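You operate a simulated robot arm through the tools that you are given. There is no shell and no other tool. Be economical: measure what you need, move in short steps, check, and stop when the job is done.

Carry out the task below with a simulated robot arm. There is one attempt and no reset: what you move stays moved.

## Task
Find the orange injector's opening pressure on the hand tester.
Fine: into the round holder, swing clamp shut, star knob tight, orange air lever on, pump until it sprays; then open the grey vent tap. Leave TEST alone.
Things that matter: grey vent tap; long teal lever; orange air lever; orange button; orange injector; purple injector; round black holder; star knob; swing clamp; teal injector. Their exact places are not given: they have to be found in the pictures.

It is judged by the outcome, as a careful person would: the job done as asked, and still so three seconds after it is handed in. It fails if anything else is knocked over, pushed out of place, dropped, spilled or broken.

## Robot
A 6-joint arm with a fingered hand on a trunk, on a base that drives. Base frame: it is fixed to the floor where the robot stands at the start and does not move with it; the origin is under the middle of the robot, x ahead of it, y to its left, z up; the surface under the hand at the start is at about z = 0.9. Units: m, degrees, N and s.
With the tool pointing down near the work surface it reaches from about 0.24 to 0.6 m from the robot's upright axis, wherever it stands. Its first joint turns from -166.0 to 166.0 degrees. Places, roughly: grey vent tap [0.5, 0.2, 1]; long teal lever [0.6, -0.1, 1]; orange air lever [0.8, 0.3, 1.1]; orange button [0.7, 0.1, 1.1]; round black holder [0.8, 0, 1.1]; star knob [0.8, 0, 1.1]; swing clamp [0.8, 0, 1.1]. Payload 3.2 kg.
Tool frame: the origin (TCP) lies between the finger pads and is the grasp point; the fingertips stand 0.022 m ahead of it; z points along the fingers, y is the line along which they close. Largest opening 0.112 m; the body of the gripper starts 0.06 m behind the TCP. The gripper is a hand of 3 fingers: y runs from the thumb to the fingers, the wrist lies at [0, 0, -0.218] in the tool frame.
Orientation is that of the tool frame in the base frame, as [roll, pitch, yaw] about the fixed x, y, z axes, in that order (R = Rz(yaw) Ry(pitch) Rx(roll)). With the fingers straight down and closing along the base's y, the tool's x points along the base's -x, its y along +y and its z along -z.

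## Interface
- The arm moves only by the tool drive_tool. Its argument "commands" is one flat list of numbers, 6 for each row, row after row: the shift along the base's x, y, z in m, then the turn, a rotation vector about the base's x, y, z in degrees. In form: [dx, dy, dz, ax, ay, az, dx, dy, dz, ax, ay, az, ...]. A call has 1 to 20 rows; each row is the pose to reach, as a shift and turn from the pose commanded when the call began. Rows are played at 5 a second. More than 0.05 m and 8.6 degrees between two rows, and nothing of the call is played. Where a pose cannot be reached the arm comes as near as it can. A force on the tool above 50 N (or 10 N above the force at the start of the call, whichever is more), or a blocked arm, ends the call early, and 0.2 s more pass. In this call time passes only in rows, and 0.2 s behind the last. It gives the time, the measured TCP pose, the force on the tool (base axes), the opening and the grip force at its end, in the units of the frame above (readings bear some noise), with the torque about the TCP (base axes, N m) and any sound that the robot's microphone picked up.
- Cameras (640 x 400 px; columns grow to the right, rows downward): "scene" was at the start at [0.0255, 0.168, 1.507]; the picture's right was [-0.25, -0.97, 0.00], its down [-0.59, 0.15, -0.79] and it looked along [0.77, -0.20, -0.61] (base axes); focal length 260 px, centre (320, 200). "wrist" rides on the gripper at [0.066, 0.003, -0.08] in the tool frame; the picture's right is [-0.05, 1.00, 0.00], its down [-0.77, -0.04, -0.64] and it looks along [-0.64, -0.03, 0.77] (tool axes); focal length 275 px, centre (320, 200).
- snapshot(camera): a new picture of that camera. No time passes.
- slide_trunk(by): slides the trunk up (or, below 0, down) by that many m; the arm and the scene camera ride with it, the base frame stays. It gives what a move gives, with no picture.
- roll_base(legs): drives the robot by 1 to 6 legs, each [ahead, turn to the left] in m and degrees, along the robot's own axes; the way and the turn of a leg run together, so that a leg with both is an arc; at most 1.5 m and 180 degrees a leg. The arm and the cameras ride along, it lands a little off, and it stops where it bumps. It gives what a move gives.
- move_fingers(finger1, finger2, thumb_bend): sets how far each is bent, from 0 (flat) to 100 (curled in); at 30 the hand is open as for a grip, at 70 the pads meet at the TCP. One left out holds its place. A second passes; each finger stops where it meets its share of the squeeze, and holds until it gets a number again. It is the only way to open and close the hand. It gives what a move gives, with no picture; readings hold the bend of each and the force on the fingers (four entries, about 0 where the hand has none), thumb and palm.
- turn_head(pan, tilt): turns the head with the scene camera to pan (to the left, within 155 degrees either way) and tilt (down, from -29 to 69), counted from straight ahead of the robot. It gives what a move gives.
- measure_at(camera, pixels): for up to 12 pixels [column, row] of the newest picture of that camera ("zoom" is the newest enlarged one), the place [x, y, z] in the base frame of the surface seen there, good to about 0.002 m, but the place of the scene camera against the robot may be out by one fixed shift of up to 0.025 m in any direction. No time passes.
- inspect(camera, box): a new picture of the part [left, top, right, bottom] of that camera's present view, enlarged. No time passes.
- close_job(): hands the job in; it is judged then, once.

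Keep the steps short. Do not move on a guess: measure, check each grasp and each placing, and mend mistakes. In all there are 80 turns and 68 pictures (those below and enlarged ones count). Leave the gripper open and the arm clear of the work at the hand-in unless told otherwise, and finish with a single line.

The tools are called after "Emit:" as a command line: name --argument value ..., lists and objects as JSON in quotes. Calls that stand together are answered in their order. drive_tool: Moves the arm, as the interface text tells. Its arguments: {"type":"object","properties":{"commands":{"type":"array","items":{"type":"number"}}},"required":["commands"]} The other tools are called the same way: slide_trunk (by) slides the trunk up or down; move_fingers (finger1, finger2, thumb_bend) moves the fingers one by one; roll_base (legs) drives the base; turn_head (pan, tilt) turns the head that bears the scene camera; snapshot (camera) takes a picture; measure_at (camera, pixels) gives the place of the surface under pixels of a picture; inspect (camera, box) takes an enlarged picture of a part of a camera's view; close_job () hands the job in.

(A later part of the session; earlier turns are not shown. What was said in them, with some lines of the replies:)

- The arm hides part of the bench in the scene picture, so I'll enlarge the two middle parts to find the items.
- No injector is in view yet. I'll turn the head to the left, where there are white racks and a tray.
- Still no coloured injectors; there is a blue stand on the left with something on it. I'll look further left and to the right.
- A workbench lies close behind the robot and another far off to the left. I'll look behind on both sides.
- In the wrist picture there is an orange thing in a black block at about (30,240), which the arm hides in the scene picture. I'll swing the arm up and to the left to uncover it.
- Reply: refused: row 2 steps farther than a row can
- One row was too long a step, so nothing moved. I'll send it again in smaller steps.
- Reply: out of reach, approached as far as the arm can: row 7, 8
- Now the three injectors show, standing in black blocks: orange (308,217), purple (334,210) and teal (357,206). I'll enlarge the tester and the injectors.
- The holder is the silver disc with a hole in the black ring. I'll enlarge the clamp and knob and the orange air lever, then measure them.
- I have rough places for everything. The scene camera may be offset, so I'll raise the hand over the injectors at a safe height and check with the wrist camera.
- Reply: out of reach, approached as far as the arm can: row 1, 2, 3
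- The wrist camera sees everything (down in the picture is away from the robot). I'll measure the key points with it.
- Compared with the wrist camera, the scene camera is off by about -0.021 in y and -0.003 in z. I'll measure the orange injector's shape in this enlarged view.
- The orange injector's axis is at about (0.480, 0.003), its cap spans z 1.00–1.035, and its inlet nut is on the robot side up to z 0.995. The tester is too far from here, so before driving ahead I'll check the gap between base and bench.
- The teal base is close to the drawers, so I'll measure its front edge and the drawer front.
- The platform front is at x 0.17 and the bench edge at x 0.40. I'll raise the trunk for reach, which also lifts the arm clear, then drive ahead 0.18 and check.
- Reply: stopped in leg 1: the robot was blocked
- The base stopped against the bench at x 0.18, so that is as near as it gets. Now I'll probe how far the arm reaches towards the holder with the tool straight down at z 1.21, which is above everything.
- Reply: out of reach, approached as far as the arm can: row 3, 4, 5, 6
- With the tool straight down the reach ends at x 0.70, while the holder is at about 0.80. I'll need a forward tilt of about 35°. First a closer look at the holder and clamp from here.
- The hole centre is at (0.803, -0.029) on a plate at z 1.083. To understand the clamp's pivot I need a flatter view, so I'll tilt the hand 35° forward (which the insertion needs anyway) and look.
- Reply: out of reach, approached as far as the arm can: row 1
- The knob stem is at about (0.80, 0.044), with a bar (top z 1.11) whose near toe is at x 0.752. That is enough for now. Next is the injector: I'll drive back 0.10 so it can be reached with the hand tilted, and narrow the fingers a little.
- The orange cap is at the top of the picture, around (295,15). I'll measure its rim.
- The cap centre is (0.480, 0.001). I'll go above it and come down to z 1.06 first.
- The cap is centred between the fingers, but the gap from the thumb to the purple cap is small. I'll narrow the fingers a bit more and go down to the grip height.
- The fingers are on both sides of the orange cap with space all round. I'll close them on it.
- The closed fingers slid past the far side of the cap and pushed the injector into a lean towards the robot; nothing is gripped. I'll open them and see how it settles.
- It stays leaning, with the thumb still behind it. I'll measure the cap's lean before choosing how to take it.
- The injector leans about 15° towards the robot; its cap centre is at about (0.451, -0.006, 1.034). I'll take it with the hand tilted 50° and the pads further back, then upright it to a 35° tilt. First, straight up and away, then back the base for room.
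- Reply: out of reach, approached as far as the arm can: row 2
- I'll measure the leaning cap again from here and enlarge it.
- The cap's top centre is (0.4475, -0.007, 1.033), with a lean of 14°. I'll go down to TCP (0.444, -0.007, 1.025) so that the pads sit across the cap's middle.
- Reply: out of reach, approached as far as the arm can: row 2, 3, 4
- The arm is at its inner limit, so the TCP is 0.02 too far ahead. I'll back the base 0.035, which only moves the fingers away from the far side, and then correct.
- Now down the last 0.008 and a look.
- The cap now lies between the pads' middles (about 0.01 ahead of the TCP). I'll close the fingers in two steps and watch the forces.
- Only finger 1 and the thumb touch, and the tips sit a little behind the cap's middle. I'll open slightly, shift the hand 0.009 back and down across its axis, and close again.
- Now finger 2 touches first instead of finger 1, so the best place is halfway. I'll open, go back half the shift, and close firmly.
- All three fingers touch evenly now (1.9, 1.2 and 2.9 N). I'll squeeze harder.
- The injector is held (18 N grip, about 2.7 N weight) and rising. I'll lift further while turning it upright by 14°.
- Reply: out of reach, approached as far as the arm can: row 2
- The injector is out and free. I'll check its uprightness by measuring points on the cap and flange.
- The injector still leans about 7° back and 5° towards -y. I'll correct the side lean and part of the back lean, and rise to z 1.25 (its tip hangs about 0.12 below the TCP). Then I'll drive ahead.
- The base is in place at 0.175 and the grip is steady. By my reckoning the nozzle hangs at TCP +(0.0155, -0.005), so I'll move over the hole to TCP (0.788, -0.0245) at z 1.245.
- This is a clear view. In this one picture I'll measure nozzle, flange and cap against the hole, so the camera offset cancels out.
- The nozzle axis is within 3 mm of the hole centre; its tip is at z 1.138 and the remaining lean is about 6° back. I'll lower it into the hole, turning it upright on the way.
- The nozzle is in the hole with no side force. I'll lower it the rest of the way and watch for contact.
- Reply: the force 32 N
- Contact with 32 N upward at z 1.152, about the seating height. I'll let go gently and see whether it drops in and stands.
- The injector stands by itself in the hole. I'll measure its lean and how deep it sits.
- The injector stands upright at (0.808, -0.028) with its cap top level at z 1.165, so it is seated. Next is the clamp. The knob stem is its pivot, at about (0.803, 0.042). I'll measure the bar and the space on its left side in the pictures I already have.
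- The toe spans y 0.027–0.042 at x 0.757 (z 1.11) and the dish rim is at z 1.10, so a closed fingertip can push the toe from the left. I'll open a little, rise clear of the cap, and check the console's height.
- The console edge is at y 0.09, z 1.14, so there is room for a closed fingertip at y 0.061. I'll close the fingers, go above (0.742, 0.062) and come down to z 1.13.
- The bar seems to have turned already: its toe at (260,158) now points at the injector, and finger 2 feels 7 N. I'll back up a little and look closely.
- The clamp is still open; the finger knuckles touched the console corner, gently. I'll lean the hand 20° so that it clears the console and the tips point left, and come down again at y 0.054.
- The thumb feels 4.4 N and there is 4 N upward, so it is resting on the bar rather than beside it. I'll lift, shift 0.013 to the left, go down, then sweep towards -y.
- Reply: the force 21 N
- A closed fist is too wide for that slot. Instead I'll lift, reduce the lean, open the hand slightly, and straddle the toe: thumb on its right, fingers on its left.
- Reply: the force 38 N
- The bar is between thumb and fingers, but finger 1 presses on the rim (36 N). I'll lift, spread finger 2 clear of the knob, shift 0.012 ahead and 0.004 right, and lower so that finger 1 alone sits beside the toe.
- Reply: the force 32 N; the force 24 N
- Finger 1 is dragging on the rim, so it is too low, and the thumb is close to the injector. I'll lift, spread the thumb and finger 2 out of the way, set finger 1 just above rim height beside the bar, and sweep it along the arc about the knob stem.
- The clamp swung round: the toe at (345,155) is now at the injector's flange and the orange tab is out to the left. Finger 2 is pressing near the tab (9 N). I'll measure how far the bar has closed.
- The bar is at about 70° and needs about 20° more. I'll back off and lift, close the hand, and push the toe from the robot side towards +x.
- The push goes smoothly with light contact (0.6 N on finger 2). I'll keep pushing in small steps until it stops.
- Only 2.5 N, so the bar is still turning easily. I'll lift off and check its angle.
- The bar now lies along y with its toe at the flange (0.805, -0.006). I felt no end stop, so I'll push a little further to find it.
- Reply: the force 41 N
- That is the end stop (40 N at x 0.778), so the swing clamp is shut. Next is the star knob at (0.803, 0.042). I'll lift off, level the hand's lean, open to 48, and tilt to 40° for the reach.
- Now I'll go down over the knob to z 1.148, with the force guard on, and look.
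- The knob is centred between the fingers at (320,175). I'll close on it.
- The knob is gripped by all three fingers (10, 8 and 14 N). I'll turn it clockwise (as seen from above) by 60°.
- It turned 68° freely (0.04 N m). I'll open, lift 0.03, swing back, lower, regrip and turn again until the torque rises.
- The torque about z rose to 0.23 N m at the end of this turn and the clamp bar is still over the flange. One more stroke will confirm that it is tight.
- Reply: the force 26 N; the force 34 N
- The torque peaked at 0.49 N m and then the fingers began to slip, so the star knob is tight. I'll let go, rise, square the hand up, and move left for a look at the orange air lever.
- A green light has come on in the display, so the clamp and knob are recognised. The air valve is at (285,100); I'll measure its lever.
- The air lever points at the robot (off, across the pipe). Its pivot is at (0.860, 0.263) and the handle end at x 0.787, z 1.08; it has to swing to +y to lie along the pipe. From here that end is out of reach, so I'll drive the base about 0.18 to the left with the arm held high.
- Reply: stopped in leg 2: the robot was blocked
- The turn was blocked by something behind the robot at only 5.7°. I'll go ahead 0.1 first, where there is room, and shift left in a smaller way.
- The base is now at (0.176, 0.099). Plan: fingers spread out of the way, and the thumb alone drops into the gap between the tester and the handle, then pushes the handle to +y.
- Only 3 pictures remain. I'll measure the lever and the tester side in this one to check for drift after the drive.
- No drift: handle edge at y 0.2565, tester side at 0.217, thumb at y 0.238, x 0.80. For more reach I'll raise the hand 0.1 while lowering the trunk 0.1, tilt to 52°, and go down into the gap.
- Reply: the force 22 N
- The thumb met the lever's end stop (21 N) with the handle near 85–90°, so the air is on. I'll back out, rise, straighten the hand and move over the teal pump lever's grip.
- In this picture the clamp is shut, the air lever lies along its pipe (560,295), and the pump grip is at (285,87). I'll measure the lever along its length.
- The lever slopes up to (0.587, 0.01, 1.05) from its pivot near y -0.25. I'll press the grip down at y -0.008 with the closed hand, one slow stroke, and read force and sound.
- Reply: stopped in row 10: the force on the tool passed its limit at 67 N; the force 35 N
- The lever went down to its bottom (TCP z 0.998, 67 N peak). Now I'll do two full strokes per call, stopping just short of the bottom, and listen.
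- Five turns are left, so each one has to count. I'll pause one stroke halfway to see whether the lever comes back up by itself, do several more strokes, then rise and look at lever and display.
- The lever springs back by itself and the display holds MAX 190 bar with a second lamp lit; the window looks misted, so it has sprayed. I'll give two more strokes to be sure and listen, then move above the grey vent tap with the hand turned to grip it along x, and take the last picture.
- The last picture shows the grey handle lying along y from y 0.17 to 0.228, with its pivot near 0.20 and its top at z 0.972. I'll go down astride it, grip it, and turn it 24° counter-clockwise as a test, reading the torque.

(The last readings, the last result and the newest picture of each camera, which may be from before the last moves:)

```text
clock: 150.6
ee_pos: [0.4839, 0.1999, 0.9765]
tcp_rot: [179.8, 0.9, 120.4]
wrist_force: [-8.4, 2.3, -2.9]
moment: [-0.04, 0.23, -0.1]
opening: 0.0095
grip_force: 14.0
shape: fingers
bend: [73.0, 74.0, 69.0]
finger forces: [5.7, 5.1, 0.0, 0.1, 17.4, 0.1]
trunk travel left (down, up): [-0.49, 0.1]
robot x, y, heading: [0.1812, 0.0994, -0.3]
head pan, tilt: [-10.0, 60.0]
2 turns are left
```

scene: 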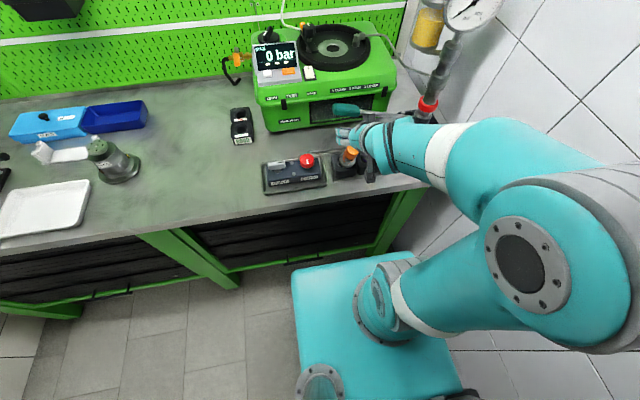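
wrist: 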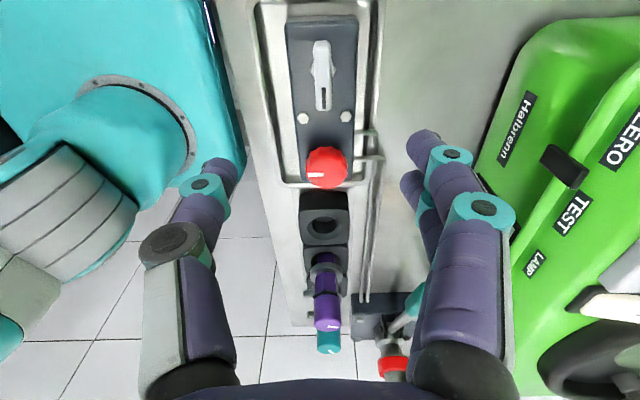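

The handle turns with the hand: opening unchanged, finger forces even, only 0.1 N m. I'll turn the rest, to about 95° in all, then let go, rise well clear and leave the hand open.

Emit:
drive_tool --commands '[0, 0, 0, 0, 0, 8, 0, 0, 0, 0, 0, 16, 0, 0, 0, 0, 0, 24, 0, 0, 0, 0, 0, 32, 0, 0, 0, 0, 0, 40, 0, 0, 0, 0, 0, 48, 0, 0, 0, 0, 0, 56, 0, 0, 0, 0, 0, 62, 0, 0, 0, 0, 0, 66]'

Emit:
move_fingers --finger1 44 --finger2 44 --thumb_bend 44

Emit:
drive_tool --commands '[0, 0, 0.03, 0, 0, 0, 0, 0, 0.07, 0, 0, 0, 0, 0, 0.11, 0, 0, 0, 0, 0, 0.15, 0, 0, 0, 0, 0, 0.19, 0, 0, 0]'

Emit:
move_fingers --finger1 30 --finger2 30 --thumb_bend 30

```text
clock: 152.6
ee_pos: [0.4817, 0.1974, 0.9749]
tcp_rot: [179.9, 1.0, -173.7]
wrist_force: [-21.2, -9.9, -0.2]
moment: [-0.22, 0.31, -0.25]
opening: 0.01
grip_force: 15.8
shape: fingers
bend: [75.0, 75.0, 68.0]
finger forces: [6.6, 4.3, 0.1, 0.0, 20.5, 0.1]
trunk travel left (down, up): [-0.49, 0.1]
robot x, y, heading: [0.1773, 0.1007, -0.5]
head pan, tilt: [-10.0, 60.0]
```

```text
clock: 153.6
ee_pos: [0.4843, 0.1998, 0.9746]
tcp_rot: [179.9, 0.9, -173.8]
wrist_force: [0.5, 0.4, 0.2]
moment: [0.03, 0.01, 0.03]
opening: 0.0717
grip_force: 0.0
shape: fingers
bend: [44.0, 44.0, 44.0]
finger forces: [0.0, 0.0, 0.0, 0.1, 0.0, 0.1]
trunk travel left (down, up): [-0.49, 0.1]
robot x, y, heading: [0.1758, 0.0967, -0.4]
head pan, tilt: [-10.0, 60.0]
```

```text
clock: 154.8
ee_pos: [0.486, 0.1972, 1.1626]
tcp_rot: [179.9, 0.9, -173.8]
wrist_force: [0.1, 0.1, 0.6]
moment: [0.0, -0.01, 0.01]
opening: 0.0716
grip_force: 0.1
shape: fingers
bend: [44.0, 44.0, 44.0]
finger forces: [0.0, 0.0, 0.0, 0.0, 0.0, 0.0]
trunk travel left (down, up): [-0.49, 0.1]
robot x, y, heading: [0.1744, 0.1023, -0.4]
head pan, tilt: [-10.0, 60.0]
```

```text
clock: 155.8
ee_pos: [0.4859, 0.1986, 1.1625]
tcp_rot: [179.9, 0.9, -173.8]
wrist_force: [0.0, 0.7, 0.7]
moment: [0.0, 0.01, -0.01]
opening: 0.1113
grip_force: 0.1
shape: fingers
bend: [30.0, 30.0, 30.0]
finger forces: [0.0, 0.0, 0.0, 0.0, 0.0, 0.1]
trunk travel left (down, up): [-0.49, 0.1]
robot x, y, heading: [0.1775, 0.1003, -0.4]
head pan, tilt: [-10.0, 60.0]
1 turns are left
```

The torque rose to 0.25 N m at the end of the vent tap's turn, as it would at a stop. The hand is open and clear of the work, so I'm handing in on the last turn.

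Emit:
close_job

```text
The job is handed in.
```

The tester's display held MAX 190 bar for the orange injector: it is in the holder and clamped, the star knob is tight, the air is on, TEST was not touched, and I turned the vent tap about 96° but couldn't check by picture that it is open; no spray sound was heard, so taking 190 bar as the opening pressure rests on the held reading, a second lamp and a misted window.
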